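You operate a simulated robot arm through the tools that you are given. There is no shell and no other tool.

The job below is to be done with a simulated robot arm. You get a single attempt, and the scene is never put back.

JOB
Turn the small still's heat off and swap in the empty beaker.
Fine: heat off first; swing the spout aside and back; the filled beaker goes on the small green tray. Set down upright: small beaker. Where these are worked on the way, their far stop is far enough and under half their travel is too little: swing spout.

It is judged by the outcome, as a careful person would: the job done as asked, and still so three seconds after it is handed in. It fails if anything else is knocked over, pushed out of place, dropped, spilled or broken.

ROBOT AND FRAMES
A 6-joint arm with a two-finger gripper, fixed in place. Base frame: the origin is on the floor under the middle of its stand, x ahead of it, y to its left, z up; the work surface is at about z = 800. Readings come in mm, degrees, newtons and seconds.
With the tool pointing down near the work surface it reaches from about 100 to 700 mm from the base axis. Its first joint turns from -66.0 to 66.0 degrees. Payload 2.45 kg.
Tool frame: the origin (TCP) lies between the finger pads and is the grasp point; the fingertips stand 30 mm ahead of it; z points along the fingers, y is the line along which they close. The gripper opens to 106 mm; its body begins 79 mm behind the TCP.
Orientation is told as [roll, pitch, yaw] about the base's x, y, z axes, in that order, counted from this pose: with the fingers straight down and closing along the base's y, the tool's x points along the base's -x, its y along +y and its z along -z.

CONTROLS
- The arm moves only by the tool nudge_tool. Its argument "series" is a list of rows, each a list of 7 numbers: the gripper command, from -1 (shut) to 1 (fully open), values between in proportion, then the shift along the base's x, y, z in mm, then the turn, a rotation vector about the base's x, y, z in degrees. In form: [[gripper, tx, ty, tz, ax, ay, az], ...]. A call has 1 to 20 rows; each row is the pose to reach, as a shift and turn from the pose commanded when the call began. Rows are played at 5 a second. More than 50 mm and 8.6 degrees between two rows, or a gripper value outside its range, and nothing of the call is played. Where a pose cannot be reached the arm comes as near as it can. A force on the tool above 40 N (or 10 N above the force at the start of the call, whichever is more), or a blocked arm, ends the call early, and 0.2 s more pass. The fingers move at their own pace (about 153 mm/s each) and stop on an object; they squeeze with about 41 N. The grip force told is the motor's: it shows also when the fingers shut on nothing. Time passes only in rows, and 0.2 s behind the last, so rows that repeat a pose let the fingers close. It gives the time, the measured TCP pose, the force on the tool (base axes), the opening and the grip force at its end, in the units of the frame above (readings bear some noise), with the torque about the TCP (base axes, N m) and any sound that the robot's microphone picked up, and new pictures: "pictures" is both (left out), scene, wrist or none.
- Cameras (640 x 400 px; columns grow to the right, rows downward): "scene" is fixed at [66.7, 430.5, 1391]; the picture's right is [-0.58, -0.81, 0.00], its down [-0.55, 0.40, -0.73] and it looks along [0.59, -0.43, -0.68] (base axes); focal length 214 px, centre (320, 200). "wrist" rides on the gripper at [76, -2, -106] in the tool frame; the picture's right is [0.02, 1.00, 0.00], its down [-0.78, 0.02, -0.62] and it looks along [-0.62, 0.01, 0.78] (tool axes); focal length 247 px, centre (320, 200). There is no depth. A picture from a camera that has moved, and an enlarged one, comes with that camera's place and axes in the base frame and with its lens.
- close_up(camera, box): a new picture of the part [left, top, right, bottom] of that camera's present view, enlarged. No time passes.
- finish_job(): hands the job in; it is judged then, once.

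Places have to be worked out from the pictures, the camera data and where the tool is seen. Open the gripper and draw the arm clear of the work before you hand the job in, unless the task says otherwise.

The tools are called after "Call:" as a command line: name --pt "numbers of a row" for each row, then --argument value for the rest, lists and objects as JSON in quotes. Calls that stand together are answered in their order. nudge_tool: Moves the arm, as the interface text tells. Its arguments: {"type":"object","properties":{"series":{"type":"array","items":{"type":"array","items":{"type":"number"}}},"pictures":{"type":"string","enum":["both","scene","wrist","none"]}},"required":["series"]} The other tools are called the same way: close_up (camera, box) takes an enlarged picture of a part of a camera's view; finish_job () hands the job in.

At the start:

```text
time_s: 0.0
ee_pos: [274.4, 209.1, 1256.1]
orientation: [0.1, -0.1, -0.1]
ft_force: [0.0, -0.1, -0.3]
moment: [0.0, -0.01, -0.05]
opening: 106.1
grip_force: 0.0
```

scene: 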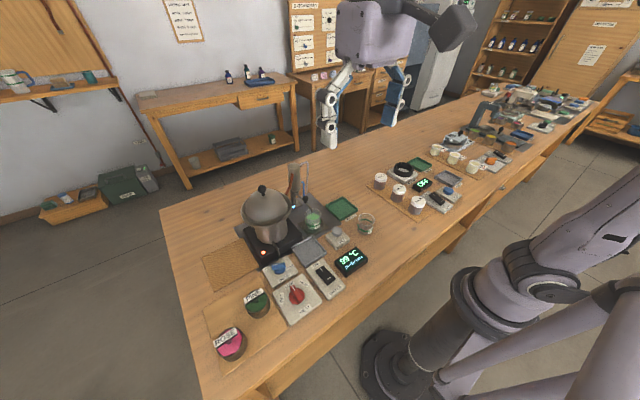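
wrist: 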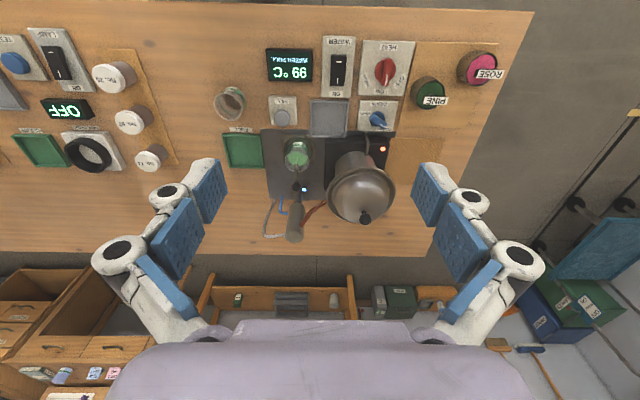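

I'll begin by looking closely at the still and its controls in both cameras before moving.

Call:
close_up --camera "scene" --box '[200, 150, 400, 340]'

Call:
close_up --camera "wrist" --box '[200, 30, 440, 250]'

```text
2.11 times, centred on (300, 245) of scene
camera zoom: at [66.7, 430.5, 1391.0], right [-0.58, -0.81, 0.0], down [-0.55, 0.4, -0.73], along [0.59, -0.43, -0.68], focal length 452 px, centre (362, 105)
```

zoom: 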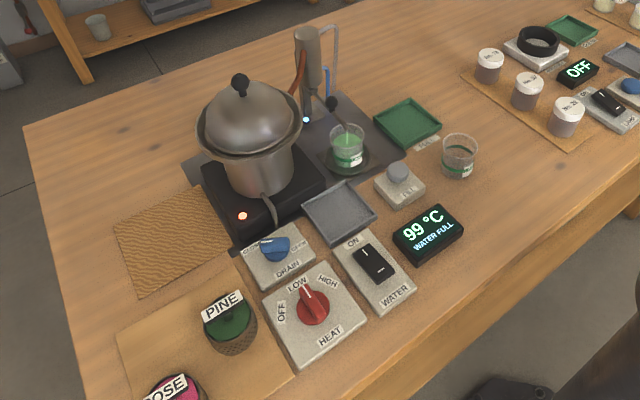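

```text
1.82 times, centred on (320, 140) of wrist
camera zoom: at [196.0, 206.7, 1364.4], right [-0.02, 1.0, 0.0], down [0.78, 0.02, 0.62], along [0.62, 0.01, -0.78], focal length 449 px, centre (320, 309)
```

zoom: 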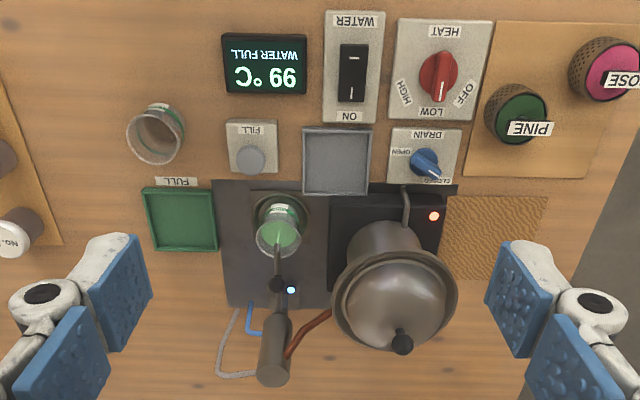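

The heat dial sits around (298, 337), reading LOW. I want tighter views of the dial, the spout and the beakers.

Call:
close_up --camera "scene" --box '[265, 255, 345, 330]'

Call:
close_up --camera "scene" --box '[275, 155, 355, 240]'

Call:
close_up --camera "wrist" --box '[260, 120, 360, 250]'

Call:
close_up --camera "wrist" --box '[340, 30, 440, 140]'

Call:
close_up --camera "scene" --box '[310, 185, 390, 260]'

```text
5.33 times, centred on (305, 292) of scene
camera zoom: at [66.7, 430.5, 1391.0], right [-0.58, -0.81, 0.0], down [-0.55, 0.4, -0.73], along [0.59, -0.43, -0.68], focal length 1144 px, centre (400, -293)
```

zoom: 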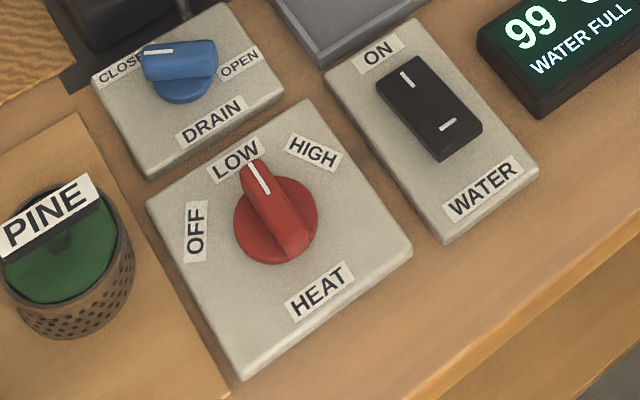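

```text
4.71 times, centred on (315, 198) of scene
camera zoom: at [66.7, 430.5, 1391.0], right [-0.58, -0.81, 0.0], down [-0.55, 0.4, -0.73], along [0.59, -0.43, -0.68], focal length 1009 px, centre (344, 212)
```

zoom: 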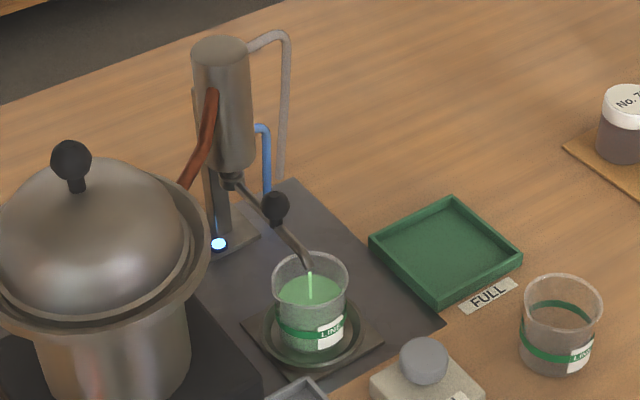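

```text
3.08 times, centred on (310, 185) of wrist
camera zoom: at [196.0, 206.7, 1364.4], right [-0.02, 1.0, 0.0], down [0.78, 0.02, 0.62], along [0.62, 0.01, -0.78], focal length 760 px, centre (351, 246)
```

zoom: 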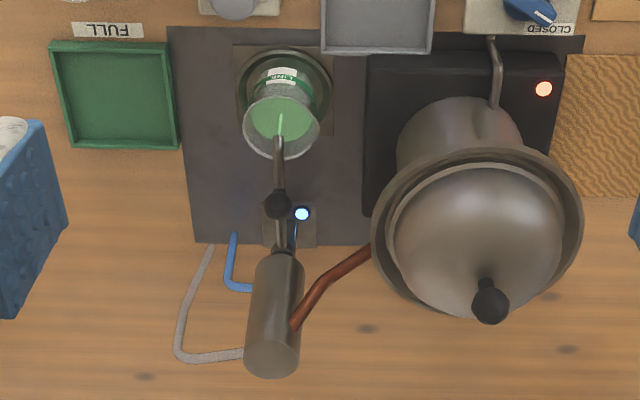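

```text
3.64 times, centred on (390, 85) of wrist
camera zoom: at [196.0, 206.7, 1364.4], right [-0.02, 1.0, 0.0], down [0.78, 0.02, 0.62], along [0.62, 0.01, -0.78], focal length 898 px, centre (66, 618)
```

zoom: 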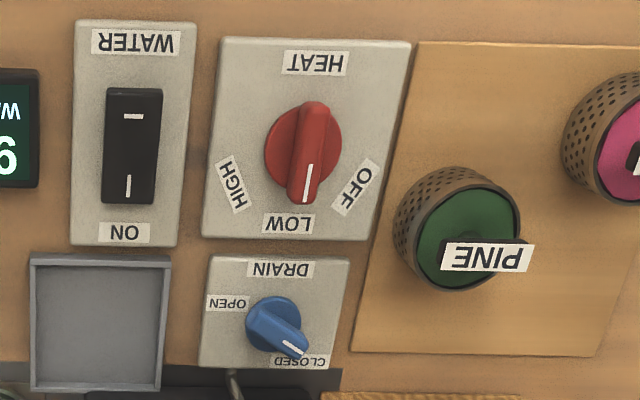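

```text
5.33 times, centred on (350, 222) of scene
camera zoom: at [66.7, 430.5, 1391.0], right [-0.58, -0.81, 0.0], down [-0.55, 0.4, -0.73], along [0.59, -0.43, -0.68], focal length 1144 px, centre (160, 80)
```

zoom: 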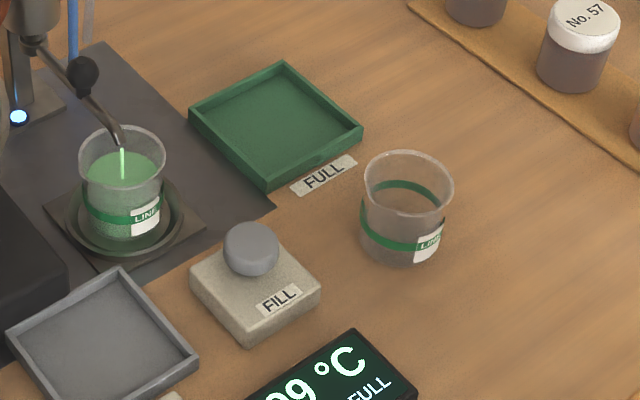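

The dial works out at about (296, 338), with OFF roughly 60° counter-clockwise from LOW seen from above. I'll move above it with the gripper partly open and check before touching.

Call:
nudge_tool --pt "1 2 14 -35 0 0 0" --pt "0.5 5 28 -70 0 0 0" --pt "0.2 8 42 -105 0 0 0" --pt "0.1 10 56 -140 0 0 0" --pt "0.1 13 70 -175 0 0 0" --pt "0.1 15 84 -210 0 0 0" --pt "0.1 18 98 -245 0 0 0" --pt "0.1 20 112 -275 0 0 0" --pt "0.1 22 129 -305 0 0 0" --pt "0.1 22 129 -305 0 0 0" --pictures "both"

```text
time_s: 2.2
ee_pos: [295.3, 337.5, 951.1]
orientation: [0.0, -0.1, 0.0]
ft_force: [-0.4, -0.3, -0.2]
moment: [0.01, -0.01, 0.01]
opening: 58.3
grip_force: 0.2
camera wrist: at [217.7, 335.9, 1058.1], right [-0.02, 1.0, 0.0], down [0.78, 0.02, 0.62], along [0.62, 0.01, -0.78], focal length 247 px, centre (320, 200)
```

scene: 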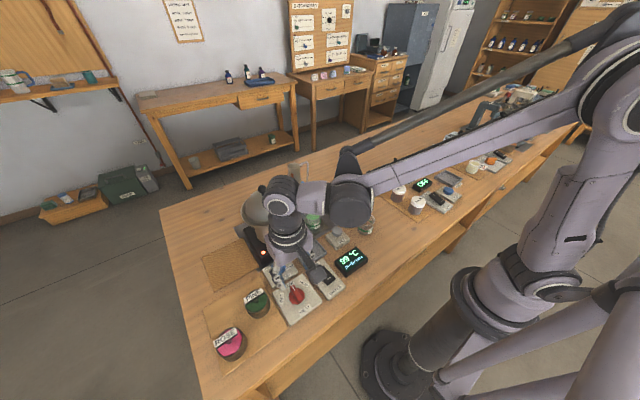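
wrist: 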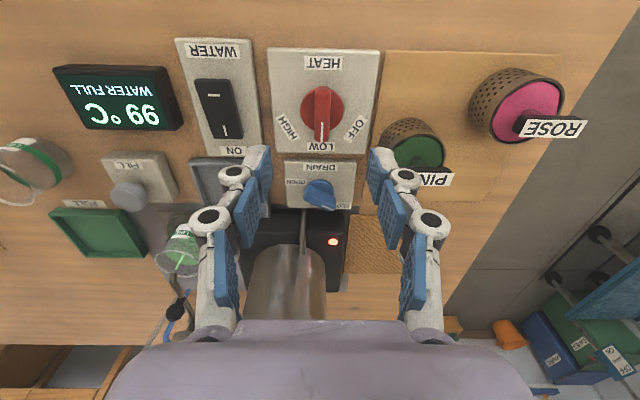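

The dial is straight under the tool. I'll zoom in to judge the handle's size and height.

Call:
close_up --camera "wrist" --box '[270, 50, 380, 160]'

Call:
close_up --camera "scene" --box '[240, 220, 350, 320]'

```text
3.64 times, centred on (325, 105) of wrist
camera zoom: at [217.7, 335.9, 1058.1], right [-0.02, 1.0, 0.0], down [0.78, 0.02, 0.62], along [0.62, 0.01, -0.78], focal length 898 px, centre (302, 546)
```

zoom: 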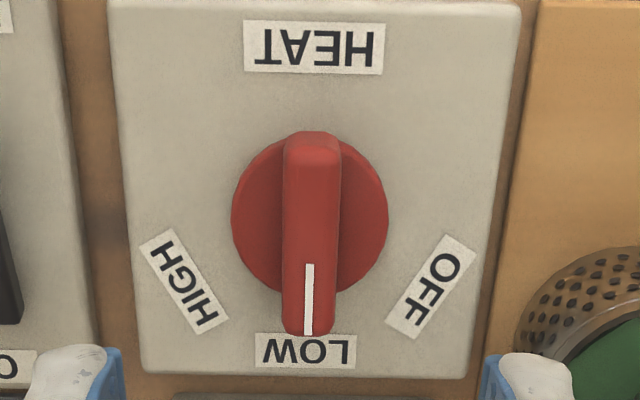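

```text
4.00 times, centred on (295, 270) of scene
camera zoom: at [66.7, 430.5, 1391.0], right [-0.58, -0.81, 0.0], down [-0.55, 0.4, -0.73], along [0.59, -0.43, -0.68], focal length 858 px, centre (420, -80)
```

zoom: 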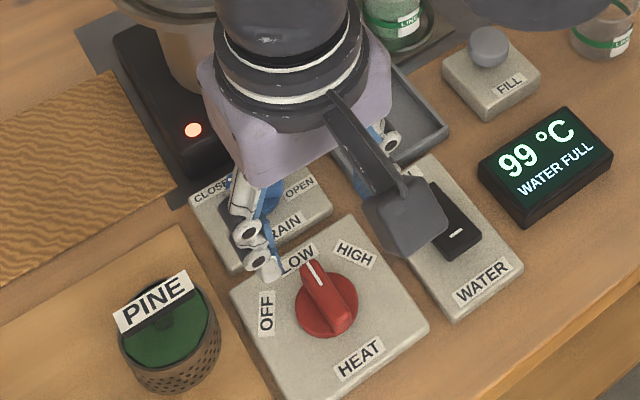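

The handle is about 15 mm wide, lying along x. I'll descend straight down until the fingertips are just above the panel.

Call:
nudge_tool --pt "0.0 0.5 0 -30 0 0 0" --pt "0.0 0.5 0 -60 0 0 0" --pt "0.0 0.5 0 -85 0 0 0" --pt "0.0 0.5 0 -97 0 0 0" --pt "0.0 0.5 0 -97 0 0 0" --pictures "both"

```text
time_s: 3.4
ee_pos: [295.6, 336.3, 855.0]
orientation: [0.1, -0.1, 0.0]
ft_force: [0.2, 0.6, -0.3]
moment: [0.01, -0.05, 0.0]
opening: 53.0
grip_force: 0.1
camera wrist: at [218.0, 335.6, 962.3], right [-0.02, 1.0, 0.0], down [0.78, 0.02, 0.62], along [0.62, 0.01, -0.78], focal length 247 px, centre (320, 200)
```

scene: 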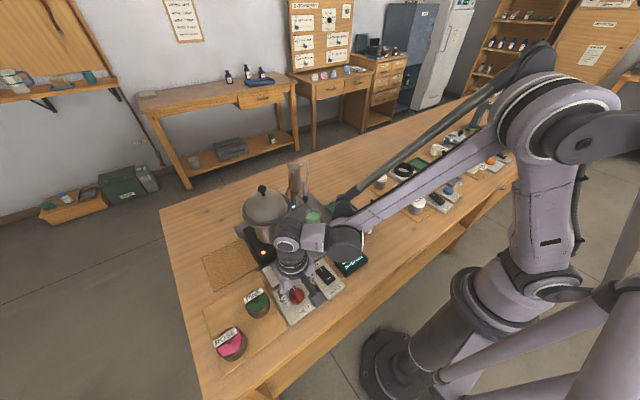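
wrist: 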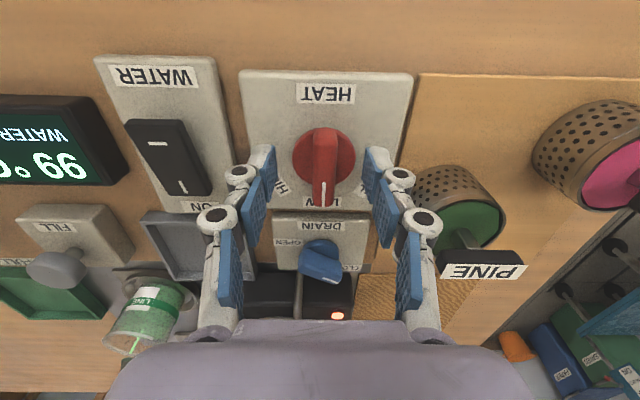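

The fingers straddle the handle, which sits about 2 mm to +y of centre. I'll check the engagement depth in a close-up.

Call:
close_up --camera "wrist" --box '[240, 100, 400, 220]'

Call:
close_up --camera "scene" --box '[260, 250, 340, 320]'

```text
3.33 times, centred on (320, 160) of wrist
camera zoom: at [218.0, 335.6, 962.3], right [-0.02, 1.0, 0.0], down [0.78, 0.02, 0.62], along [0.62, 0.01, -0.78], focal length 823 px, centre (320, 333)
```

zoom: 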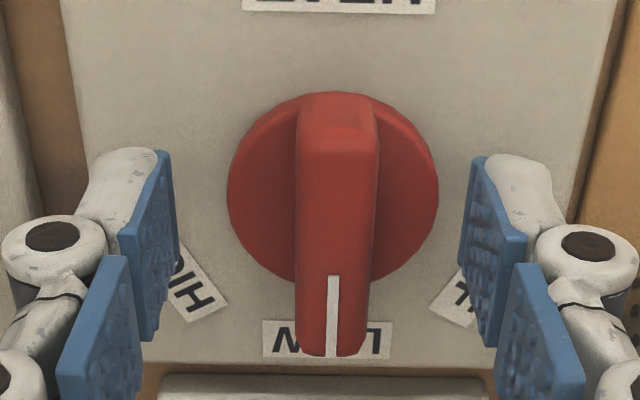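

```text
5.71 times, centred on (300, 285) of scene
camera zoom: at [66.7, 430.5, 1391.0], right [-0.58, -0.81, 0.0], down [-0.55, 0.4, -0.73], along [0.59, -0.43, -0.68], focal length 1226 px, centre (434, -286)
```

zoom: 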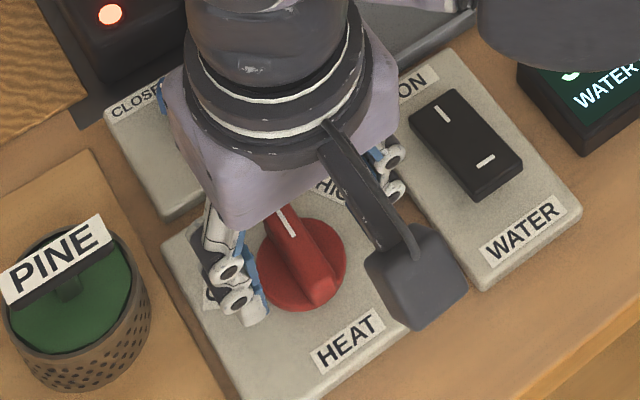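

Handle top is near z≈831 and the fingertips are at about 825, so I need about 7 mm more, plus a small +y correction; then I grip the handle.

Call:
nudge_tool --pt "0.0 1.5 2.6 0 0 0 0" --pt "0.0 1.5 2.6 -4 0 0 0" --pt "0.0 1.5 2.6 -7 0 0 0" --pt "0.0 1.5 2.6 -7 0 0 0" --pt "-0.4 1.5 2.6 -7 0 0 0" --pt "-0.7 1.5 2.6 -7 0 0 0" --pt "-1 1.5 2.6 -7 0 0 0" --pt "-1 1.5 2.6 -7 0 0 0" --pictures "both"

```text
time_s: 5.2
ee_pos: [297.1, 340.4, 849.5]
orientation: [0.1, -0.1, 0.0]
ft_force: [-0.9, -0.7, 5.0]
moment: [-0.03, -0.19, 0.02]
opening: 13.8
grip_force: 39.7
stopped in row 8: the force on the tool passed its limit at 41 N (the readings are from after the stop); the commanded pose is now the measured one
camera wrist: at [219.6, 338.2, 956.3], right [-0.02, 1.0, 0.0], down [0.78, 0.02, 0.62], along [0.62, 0.01, -0.78], focal length 247 px, centre (320, 200)
```

scene: 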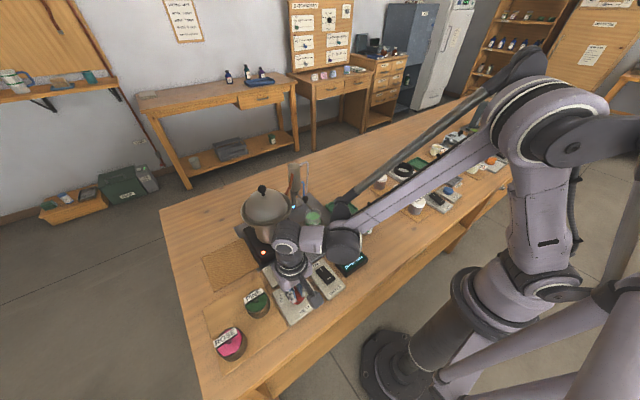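
wrist: 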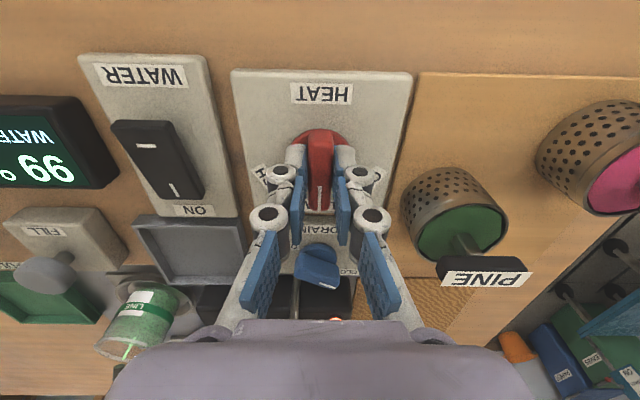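

The handle is firmly gripped (13.8 mm opening). Now I turn it counter-clockwise toward OFF.

Call:
nudge_tool --pt "-1 0 0 1 0 0 7" --pt "-1 0 0 1 0 0 14" --pt "-1 0 0 1 0 0 21" --pt "-1 0 0 1 0 0 28" --pt "-1 0 0 1 0 0 35" --pt "-1 0 0 1 0 0 42" --pt "-1 0 0 1 0 0 49" --pt "-1 0 0 1 0 0 56" --pt "-1 0 0 1 0 0 61" --pt "-1 0 0 1 0 0 61" --pictures "both"

```text
time_s: 7.4
ee_pos: [299.4, 338.4, 850.9]
orientation: [-0.2, 0.2, 61.0]
ft_force: [6.0, -23.1, -14.6]
moment: [-0.56, -0.1, -0.84]
opening: 14.0
grip_force: 40.0
camera wrist: at [261.7, 271.0, 957.4], right [-0.88, 0.47, 0.0], down [0.36, 0.69, 0.62], along [0.29, 0.55, -0.78], focal length 247 px, centre (320, 200)
```

scene: 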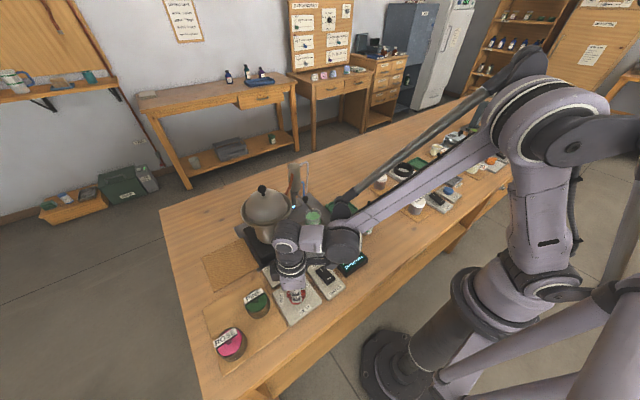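
wrist: 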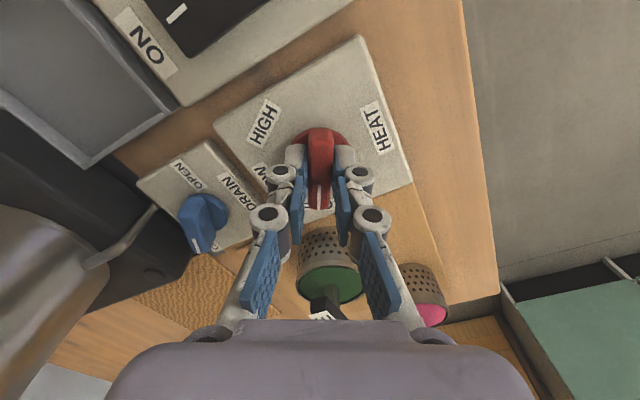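

The tool turned 61° and feels a reaction torque, which suggests the OFF stop. I'll open the fingers, lift, and check where the pointer rests.

Call:
nudge_tool --pt "-0.5 0 0 0 0 0 0" --pt "-0.2 0 0 0 0 0 0" --pt "-0.2 0 0 20 0 0 0" --pt "-0.2 0 0 50 0 0 0" --pt "-0.2 0 0 80 0 0 0" --pictures "both"

```text
time_s: 8.6
ee_pos: [296.7, 340.5, 931.3]
orientation: [0.1, -0.1, 61.0]
ft_force: [0.1, 0.5, 0.1]
moment: [0.02, 0.0, 0.03]
opening: 42.4
grip_force: 0.0
camera wrist: at [260.5, 271.9, 1037.5], right [-0.89, 0.47, 0.0], down [0.36, 0.69, 0.62], along [0.29, 0.55, -0.78], focal length 247 px, centre (320, 200)
```

scene: 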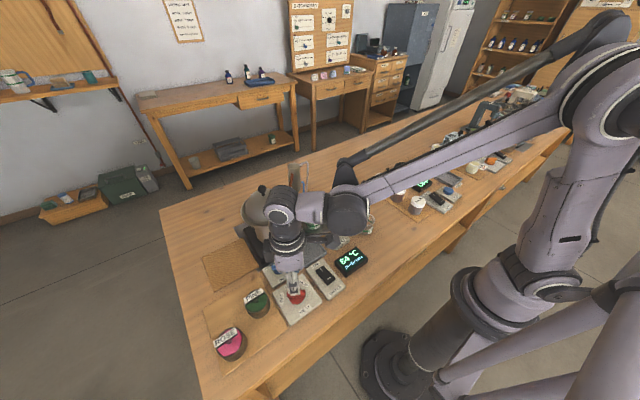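
wrist: 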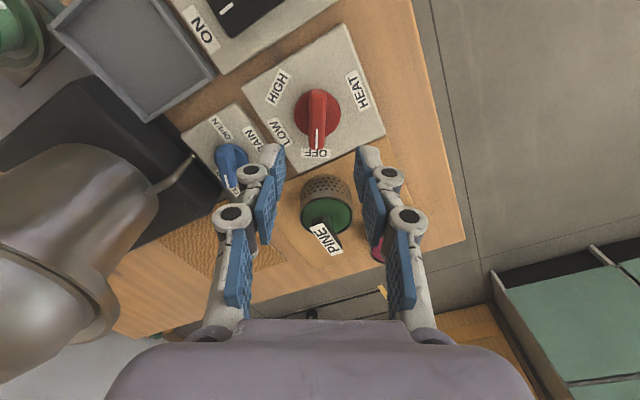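

The pointer sits on OFF. I'll verify the display, the hotplate lamp and whether the stream has stopped.

Call:
close_up --camera "scene" --box '[230, 160, 390, 310]'

Call:
close_up --camera "wrist" --box '[240, 50, 390, 180]'

```text
2.67 times, centred on (310, 235) of scene
camera zoom: at [66.7, 430.5, 1391.0], right [-0.58, -0.81, 0.0], down [-0.55, 0.4, -0.73], along [0.59, -0.43, -0.68], focal length 572 px, centre (347, 107)
```

zoom: 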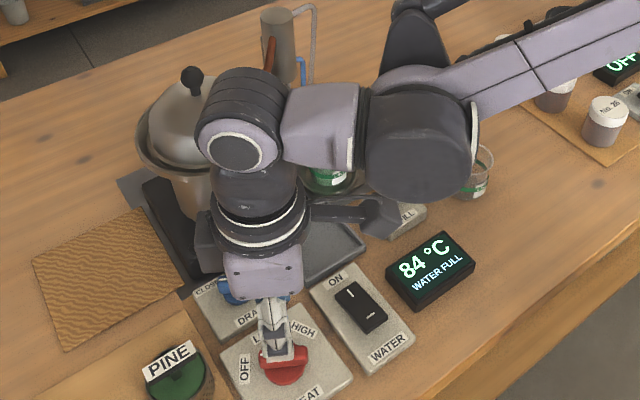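

```text
3.08 times, centred on (315, 115) of wrist
camera zoom: at [260.5, 271.9, 1037.5], right [-0.89, 0.47, 0.0], down [0.36, 0.69, 0.62], along [0.29, 0.55, -0.78], focal length 760 px, centre (335, 462)
```

zoom: 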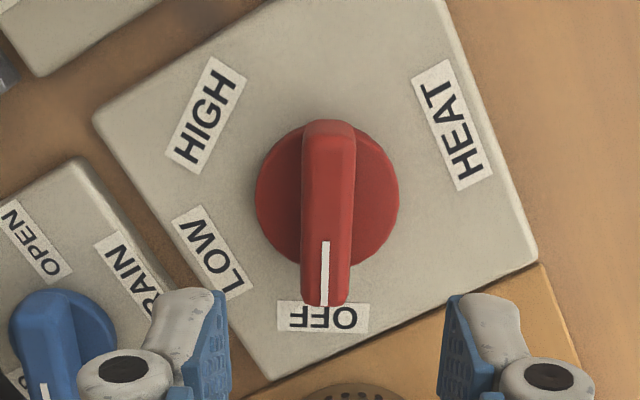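

Heat is confirmed OFF (84 °C and falling). I'll raise the tool, turn it back to zero yaw and move to a viewpoint above the condenser and beakers.

Call:
nudge_tool --pt "-0.2 0 0 40 0 0 0" --pt "-0.2 0 0 80 0 0 -8" --pt "-0.2 0 -20 110 0 0 -16" --pt "-0.2 0 -45 135 0 0 -24" --pt "-0.2 0 -75 155 0 0 -32" --pt "-0.2 0 -105 170 0 0 -40" --pt "-0.2 5 -135 180 0 0 -48" --pt "-0.2 10 -165 180 0 0 -55" --pt "-0.2 15 -190 180 0 0 -61" --pt "-0.2 20 -200 180 0 0 -61" --pt "-0.2 20 -200 180 0 0 -61" --pictures "both"

```text
time_s: 11.0
ee_pos: [317.0, 139.8, 1110.0]
orientation: [0.1, -0.1, -0.1]
ft_force: [-0.3, 0.3, 0.3]
moment: [-0.01, 0.02, 0.05]
opening: 42.3
grip_force: 0.0
camera wrist: at [239.7, 138.2, 1216.8], right [-0.02, 1.0, 0.0], down [0.78, 0.02, 0.62], along [0.62, 0.01, -0.78], focal length 247 px, centre (320, 200)
```

scene: 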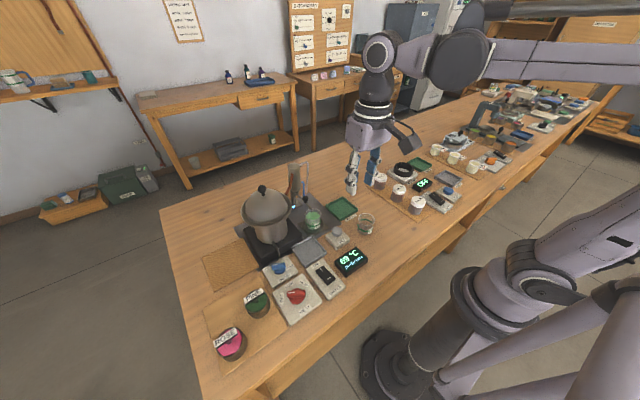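
wrist: 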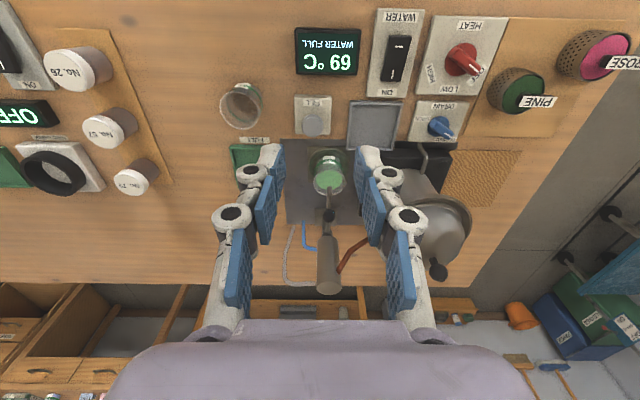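

The temperature is falling (69 °C). I'll take detailed close-ups of the spout, filled beaker, empty beaker and tray from both cameras.

Call:
close_up --camera "wrist" --box '[280, 130, 390, 310]'

Call:
close_up --camera "scene" --box '[275, 155, 355, 235]'

Call:
close_up --camera "wrist" --box '[200, 70, 340, 180]'

Call:
close_up --camera "scene" --box '[320, 190, 390, 250]'

```text
2.22 times, centred on (335, 220) of wrist
camera zoom: at [239.7, 138.2, 1216.8], right [-0.02, 1.0, 0.0], down [0.78, 0.02, 0.62], along [0.62, 0.01, -0.78], focal length 549 px, centre (287, 156)
```

zoom: 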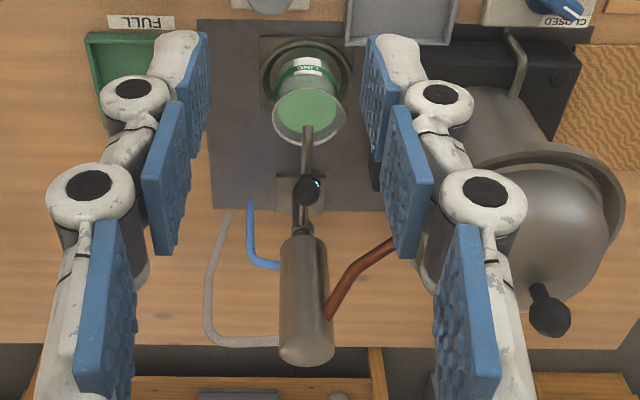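

```text
5.00 times, centred on (315, 195) of scene
camera zoom: at [66.8, 430.5, 1391.0], right [-0.58, -0.81, 0.0], down [-0.55, 0.4, -0.73], along [0.59, -0.43, -0.68], focal length 1072 px, centre (345, 225)
```

zoom: 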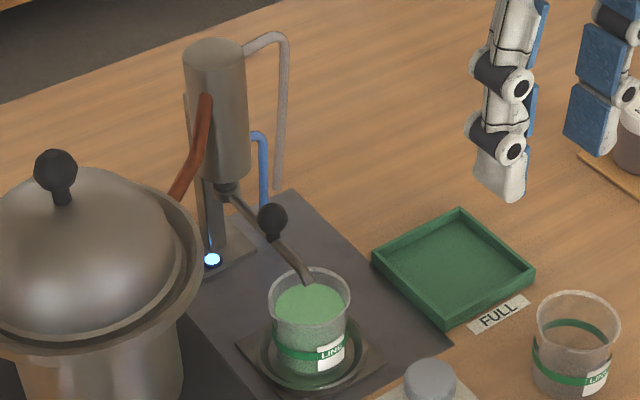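

```text
3.64 times, centred on (270, 125) of wrist
camera zoom: at [239.7, 138.2, 1216.8], right [-0.02, 1.0, 0.0], down [0.78, 0.02, 0.62], along [0.62, 0.01, -0.78], focal length 898 px, centre (502, 473)
```

zoom: 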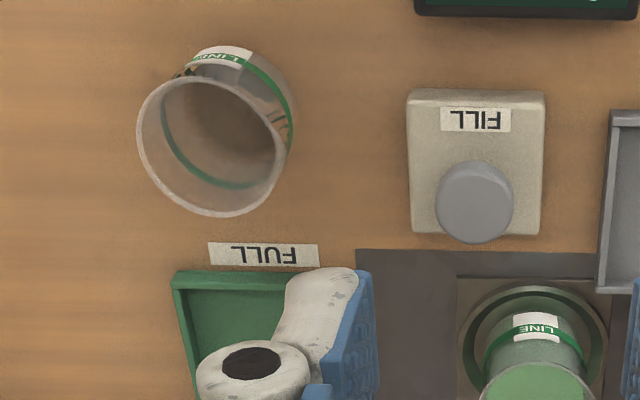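

```text
6.67 times, centred on (355, 220) of scene
camera zoom: at [66.8, 430.5, 1391.0], right [-0.58, -0.81, 0.0], down [-0.55, 0.4, -0.73], along [0.59, -0.43, -0.68], focal length 1430 px, centre (87, 67)
```

zoom: 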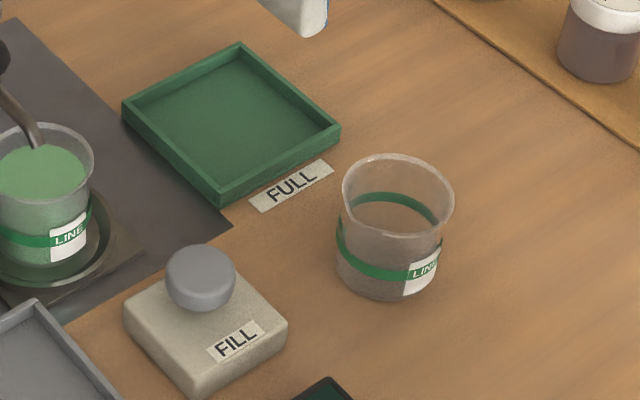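

The stream has stopped and the spout tip (z≈877) clears the filled beaker's rim (z≈864). The ball handle is at about (525, 158, 900), pivoting around (582, 158). I'll tilt the tool 40° forward so its body stays off the condenser and move to a pre-grasp point.

Call:
nudge_tool --pt "-0.1 12 2 -5 0 -5 0" --pt "-0.1 30 4 -12 0 -12 0" --pt "-0.1 50 6 -25 0 -19 0" --pt "-0.1 70 9 -45 0 -26 0" --pt "-0.1 90 12 -70 0 -33 0" --pt "-0.1 110 15 -95 0 -40 0" --pt "-0.1 125 18 -115 0 -40 0" --pt "-0.1 140 18 -130 0 -40 0" --pt "-0.1 140 18 -130 0 -40 0" --pictures "both"

```text
time_s: 13.0
ee_pos: [456.7, 158.6, 980.4]
orientation: [0.2, -40.1, 0.0]
ft_force: [0.1, 1.2, -0.1]
moment: [0.0, -0.04, -0.03]
opening: 48.0
grip_force: 0.0
camera wrist: at [329.4, 156.5, 1012.9], right [-0.02, 1.0, -0.01], down [0.2, 0.02, 0.98], along [0.98, 0.01, -0.2], focal length 247 px, centre (320, 200)
```

scene: 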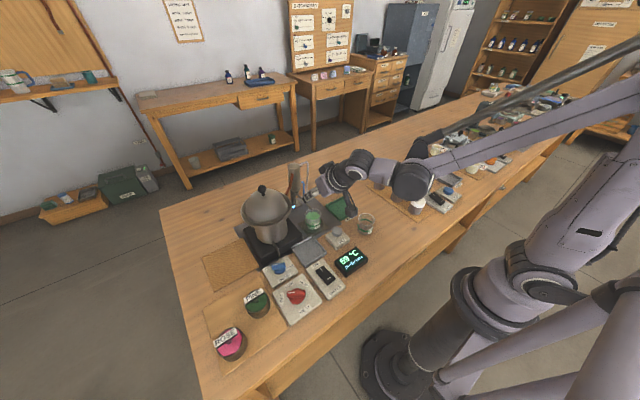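
wrist: 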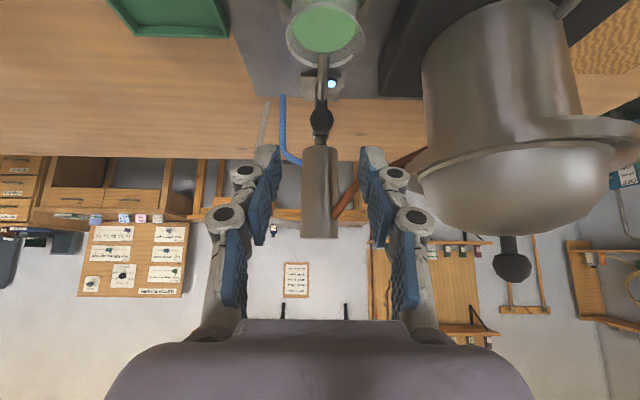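

The tilt is as intended and the ball projects to about (525, 158, 902), matching. A close-up will check heights of the tube and condenser bottom.

Call:
close_up --camera "wrist" --box '[240, 0, 400, 250]'

Call:
close_up --camera "scene" --box '[275, 145, 365, 235]'

```text
1.60 times, centred on (320, 125) of wrist
camera zoom: at [329.4, 156.5, 1012.9], right [-0.02, 1.0, -0.01], down [0.2, 0.02, 0.98], along [0.98, 0.01, -0.2], focal length 395 px, centre (320, 320)
```

zoom: 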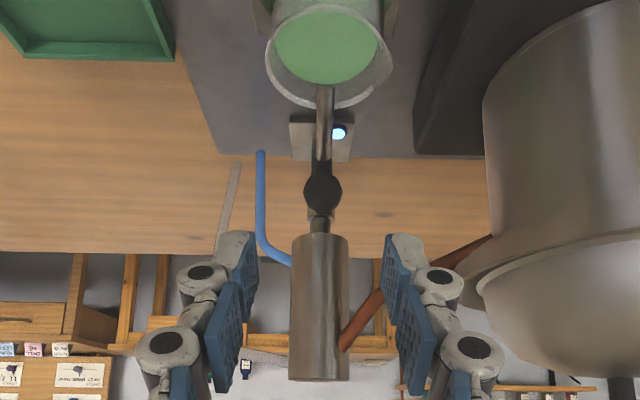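

```text
4.44 times, centred on (320, 190) of scene
camera zoom: at [66.8, 430.5, 1391.0], right [-0.58, -0.81, 0.0], down [-0.55, 0.4, -0.73], along [0.59, -0.43, -0.68], focal length 953 px, centre (320, 244)
```

zoom: 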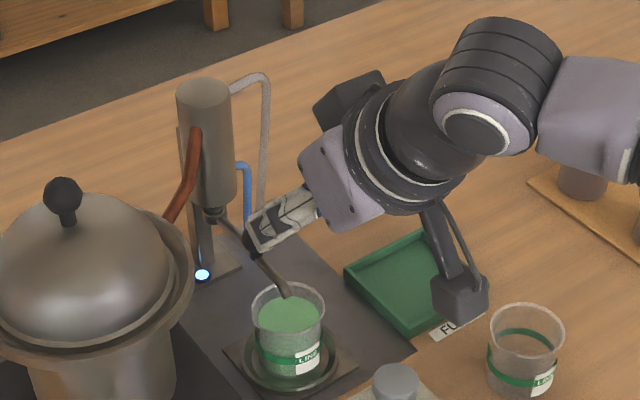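

Geometry is consistent; the condenser's bottom edge is near z≈912. I'll advance along the tool axis so the fingers straddle the ball, then close to a loose cage around it.

Call:
nudge_tool --pt "-0.1 15 -0.3 -18 0 0 0" --pt "-0.1 30 -0.5 -36 0 0 0" --pt "-0.1 45 -0.5 -53 0 0 0" --pt "-0.1 59 -0.5 -71 0 0 0" --pt "-0.1 59 -0.5 -71 0 0 0" --pt "-0.3 59 -0.5 -71 0 0 0" --pt "-0.48 59 -0.5 -71 0 0 0" --pt "-0.48 59 -0.5 -71 0 0 0" --pictures "both"

```text
time_s: 14.8
ee_pos: [517.9, 158.8, 909.2]
orientation: [0.1, -40.1, 0.0]
ft_force: [0.5, 0.3, 0.7]
moment: [-0.01, 0.05, -0.03]
opening: 27.7
grip_force: 0.0
camera wrist: at [388.6, 156.3, 941.3], right [-0.02, 1.0, -0.01], down [0.2, 0.02, 0.98], along [0.98, 0.01, -0.2], focal length 247 px, centre (320, 200)
```

scene: 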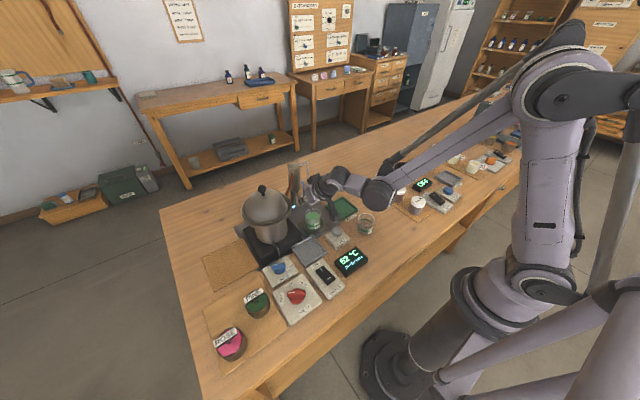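
wrist: 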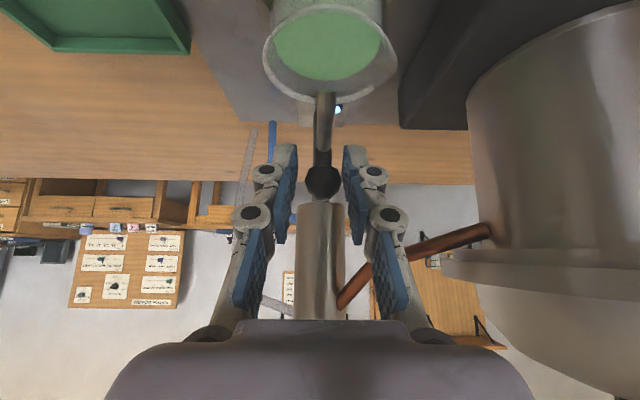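

Call:
close_up --camera "wrist" --box '[220, 60, 420, 260]'

Call:
close_up --camera "scene" --box '[275, 155, 355, 235]'

```text
2.00 times, centred on (320, 160) of wrist
camera zoom: at [388.6, 156.3, 941.3], right [-0.02, 1.0, -0.01], down [0.2, 0.02, 0.98], along [0.98, 0.01, -0.2], focal length 494 px, centre (320, 280)
```

zoom: 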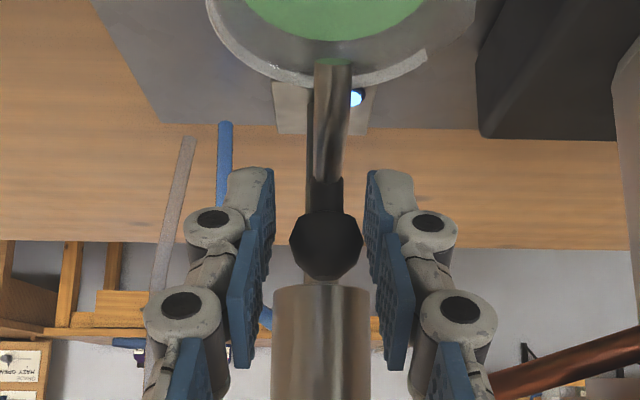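

```text
5.00 times, centred on (315, 195) of scene
camera zoom: at [66.7, 430.5, 1391.0], right [-0.58, -0.81, 0.0], down [-0.55, 0.4, -0.73], along [0.59, -0.43, -0.68], focal length 1072 px, centre (345, 225)
```

zoom: 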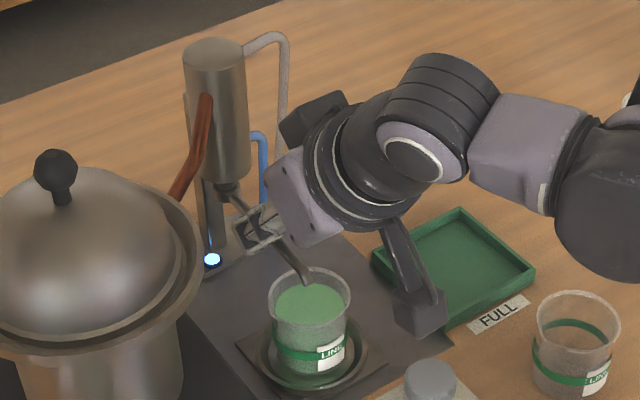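

The ball is caged centrally. I'll swing it toward −y (away from the pot), rotating the tool along the arc, about 30° first to see if it yields.

Call:
nudge_tool --pt "-0.48 0.1 -3.4 0 0 0 3" --pt "-0.48 0.4 -6.7 0 0 0 6" --pt "-0.48 0.8 -10 0 0 0 9" --pt "-0.48 1.4 -13.3 0 0 0 12" --pt "-0.48 3.1 -19.8 0 0 0 18" --pt "-0.48 5.5 -26 0 0 0 24" --pt "-0.48 8.6 -32 0 0 0 30" --pt "-0.48 8.6 -32 0 0 0 30" --pictures "both"

```text
time_s: 16.6
ee_pos: [525.4, 125.3, 909.1]
orientation: [0.2, -40.1, 30.1]
ft_force: [-0.2, -0.3, 0.1]
moment: [0.0, -0.03, -0.03]
opening: 27.8
grip_force: 0.0
camera wrist: at [415.1, 60.5, 942.0], right [-0.52, 0.86, -0.01], down [0.16, 0.11, 0.98], along [0.84, 0.5, -0.2], focal length 247 px, centre (320, 200)
```

scene: 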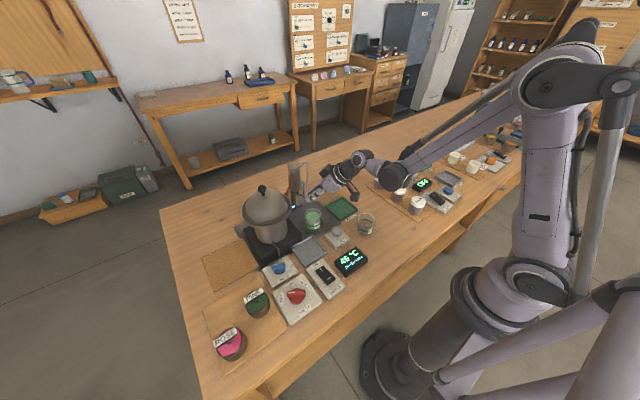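
wrist: 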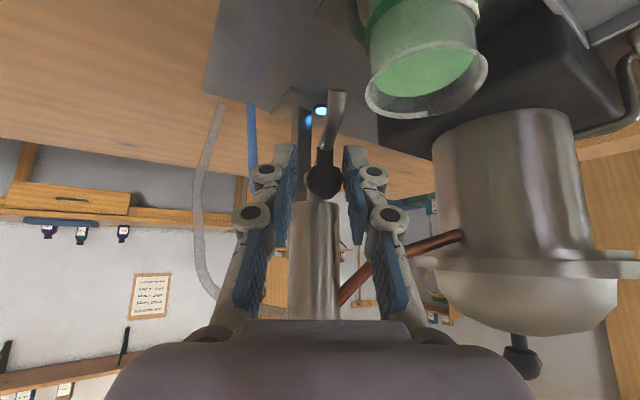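

The spout swings freely toward −y (temperature 45 °C). The hoses stand at about (618, 110) and (654, 79), leaving room up to roughly 65°, so I continue to 60°.

Call:
nudge_tool --pt "-0.48 3.6 -5.6 0 0 0 6" --pt "-0.48 7.9 -10.8 0 0 0 12" --pt "-0.48 12.6 -15.6 0 0 0 18" --pt "-0.48 17.8 -19.8 0 0 0 24" --pt "-0.48 23.4 -23.4 0 0 0 30" --pt "-0.48 23.4 -23.4 0 0 0 30" --pictures "both"

```text
time_s: 18.0
ee_pos: [548.3, 102.4, 908.0]
orientation: [0.1, -40.2, 60.0]
ft_force: [-0.2, 0.2, -0.1]
moment: [-0.02, -0.02, 0.03]
opening: 27.5
grip_force: 0.0
camera wrist: at [485.7, -8.7, 941.9], right [-0.88, 0.48, -0.01], down [0.08, 0.18, 0.98], along [0.48, 0.86, -0.2], focal length 247 px, centre (320, 200)
```

scene: 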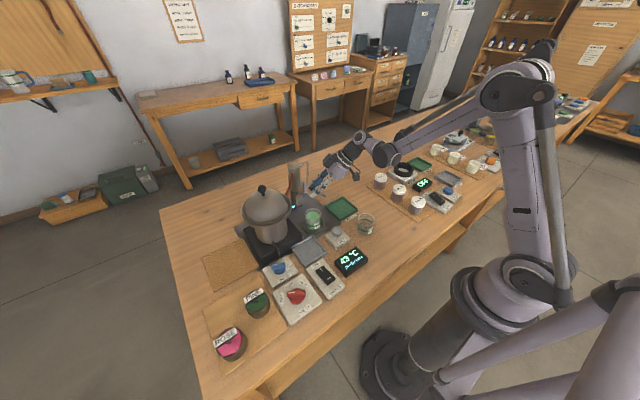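
wrist: 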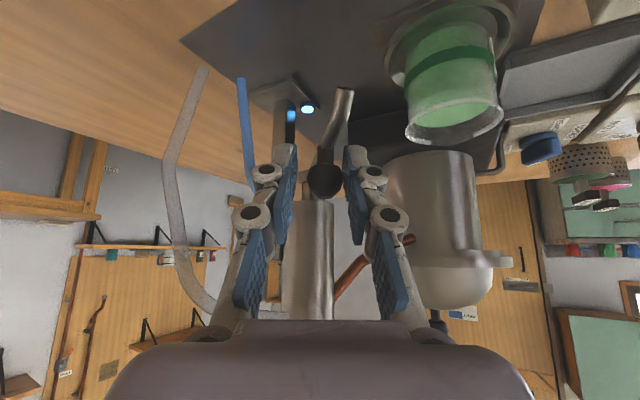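

The spout is at roughly 54° with no stop felt yet. I'll check the clearance in close-ups before pushing farther.

Call:
close_up --camera "scene" --box '[275, 145, 365, 235]'

Call:
close_up --camera "wrist" --box '[160, 40, 440, 240]'

```text
4.44 times, centred on (320, 190) of scene
camera zoom: at [66.8, 430.5, 1391.0], right [-0.58, -0.81, 0.0], down [-0.55, 0.4, -0.73], along [0.59, -0.43, -0.68], focal length 953 px, centre (320, 244)
```

zoom: 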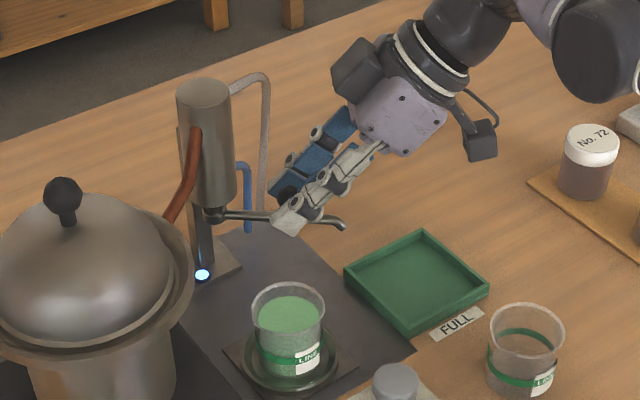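

```text
2.00 times, centred on (300, 140) of wrist
camera zoom: at [485.7, -8.7, 941.9], right [-0.88, 0.48, -0.01], down [0.08, 0.18, 0.98], along [0.48, 0.86, -0.2], focal length 494 px, centre (360, 320)
```

zoom: 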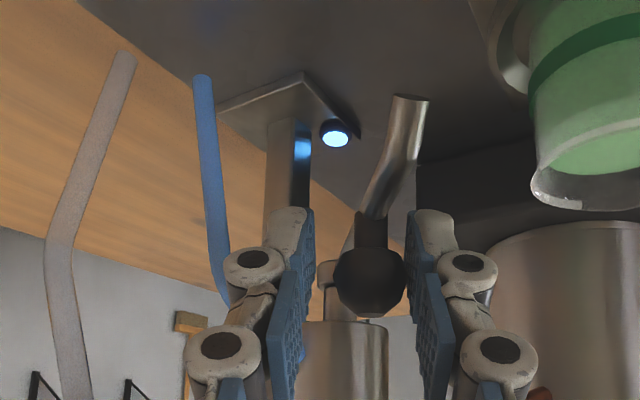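

Spout is at about 52–55° and still free; the blue hose is about 15 mm beyond the fingertip. I'll back the tool off along its axis, tighten the cage, and continue to about 80° while watching the force.

Call:
nudge_tool --pt "-0.48 -1.6 -2.8 3.9 0 0 0" --pt "-0.48 -3.2 -5.6 7.7 0 0 0" --pt "-0.57 -3.2 -5.6 7.7 0 0 0" --pt "-0.57 -3.2 -5.6 7.7 0 0 0" --pt "-0.57 2.4 -8.5 7.7 0 0 5" --pt "-0.57 8.1 -10.9 7.7 0 0 10" --pt "-0.57 8.1 -10.9 7.7 0 0 10" --pictures "both"

```text
time_s: 19.6
ee_pos: [557.2, 91.8, 916.4]
orientation: [0.1, -40.1, 70.1]
ft_force: [0.2, -0.1, 1.1]
moment: [0.01, 0.0, -0.01]
opening: 23.3
grip_force: 0.5
camera wrist: at [514.2, -28.5, 949.7], right [-0.95, 0.32, -0.01], down [0.05, 0.19, 0.98], along [0.32, 0.93, -0.2], focal length 247 px, centre (320, 200)
```

scene: 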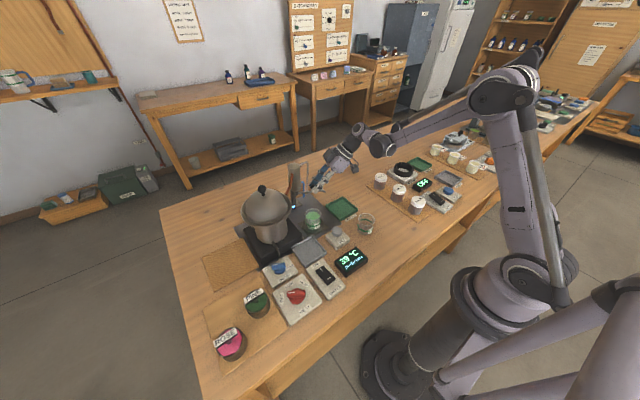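
wrist: 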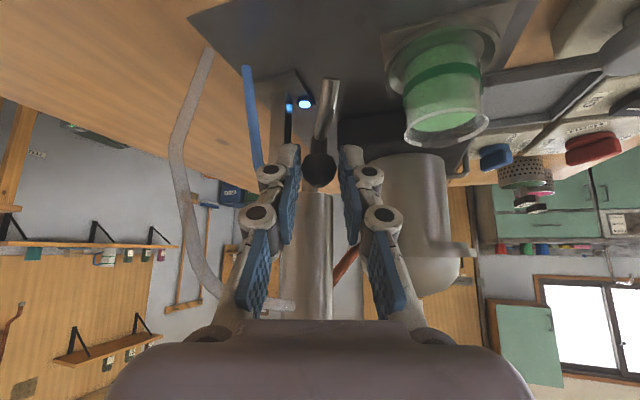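

Still moving freely with no force. I continue to 80°, which still leaves about 15 mm to the hose.

Call:
nudge_tool --pt "-0.57 2.9 -1.0 0 0 0 2.5" --pt "-0.57 5.8 -1.8 0 0 0 5" --pt "-0.57 8.7 -2.5 0 0 0 7.5" --pt "-0.57 11.7 -3.1 0 0 0 10" --pt "-0.57 11.7 -3.1 0 0 0 10" --pictures "both"

```text
time_s: 20.8
ee_pos: [568.5, 88.2, 917.5]
orientation: [0.1, -40.1, 80.1]
ft_force: [-1.7, 1.6, 0.9]
moment: [0.09, 0.08, 0.01]
opening: 24.9
grip_force: 1.0
camera wrist: at [546.9, -36.6, 950.0], right [-0.99, 0.15, -0.01], down [0.02, 0.2, 0.98], along [0.15, 0.97, -0.2], focal length 247 px, centre (320, 200)
```

scene: 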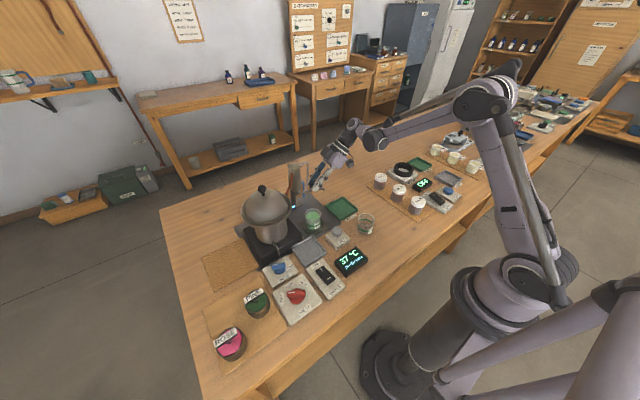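
wrist: 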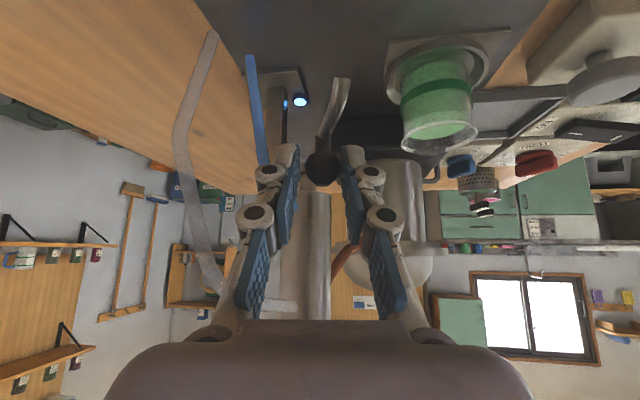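

The fingers are now being spread slightly (24.9 mm) with small reaction forces, hinting at the spout's stop. I'll measure the spout angle in close-ups.

Call:
close_up --camera "scene" --box '[275, 145, 365, 235]'

Call:
close_up --camera "wrist" --box '[220, 40, 420, 220]'

```text
4.44 times, centred on (320, 190) of scene
camera zoom: at [66.7, 430.5, 1391.0], right [-0.58, -0.81, 0.0], down [-0.55, 0.4, -0.73], along [0.59, -0.43, -0.68], focal length 953 px, centre (320, 244)
```

zoom: 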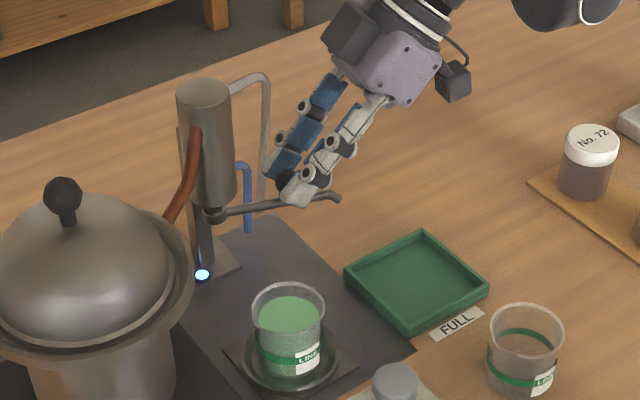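

```text
2.22 times, centred on (320, 130) of wrist
camera zoom: at [546.9, -36.6, 950.0], right [-0.99, 0.15, -0.01], down [0.02, 0.2, 0.98], along [0.15, 0.97, -0.2], focal length 549 px, centre (320, 356)
```

zoom: 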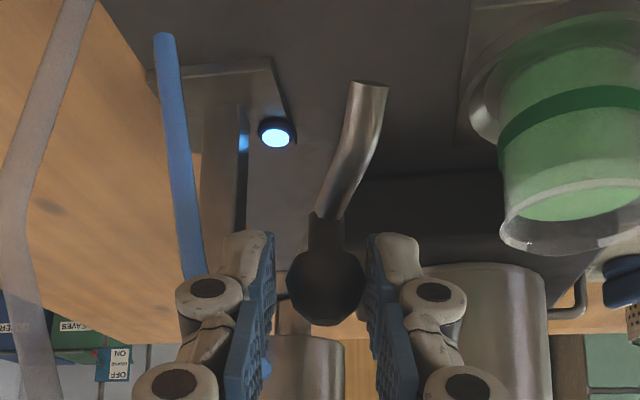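

Spout measures about 72–73°. I'll nudge 4 mm more in the swing direction to see whether it is really against its stop.

Call:
nudge_tool --pt "-0.57 2 -0.5 0 0 0 0" --pt "-0.57 4 -1 0 0 0 0" --pt "-0.57 4 -1 0 0 0 0" --pictures "wrist"

Call:
close_up --camera "scene" --box '[275, 145, 365, 235]'

```text
time_s: 21.6
ee_pos: [572.0, 87.4, 917.9]
orientation: [0.2, -40.1, 80.1]
ft_force: [-11.9, 3.2, 0.3]
moment: [0.03, 0.22, 0.13]
opening: 31.4
grip_force: 6.0
camera wrist: at [550.6, -37.3, 950.0], right [-0.99, 0.15, -0.01], down [0.02, 0.2, 0.98], along [0.15, 0.97, -0.2], focal length 247 px, centre (320, 200)
```

wrist: 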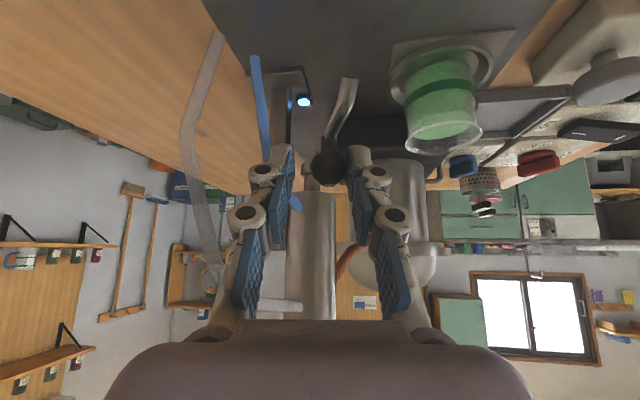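

```text
4.44 times, centred on (320, 190) of scene
camera zoom: at [66.4, 430.5, 1391.0], right [-0.58, -0.81, 0.0], down [-0.55, 0.4, -0.73], along [0.59, -0.43, -0.68], focal length 953 px, centre (320, 244)
```

zoom: 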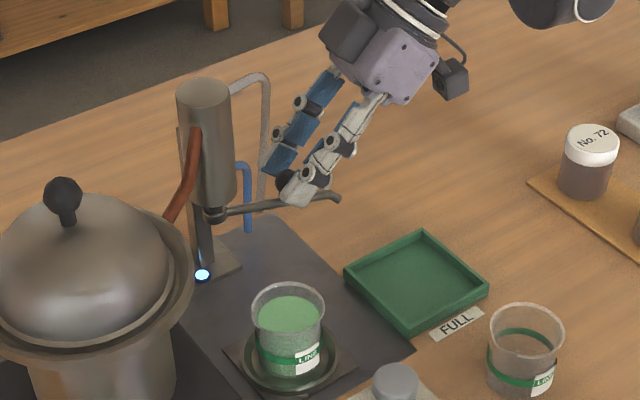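

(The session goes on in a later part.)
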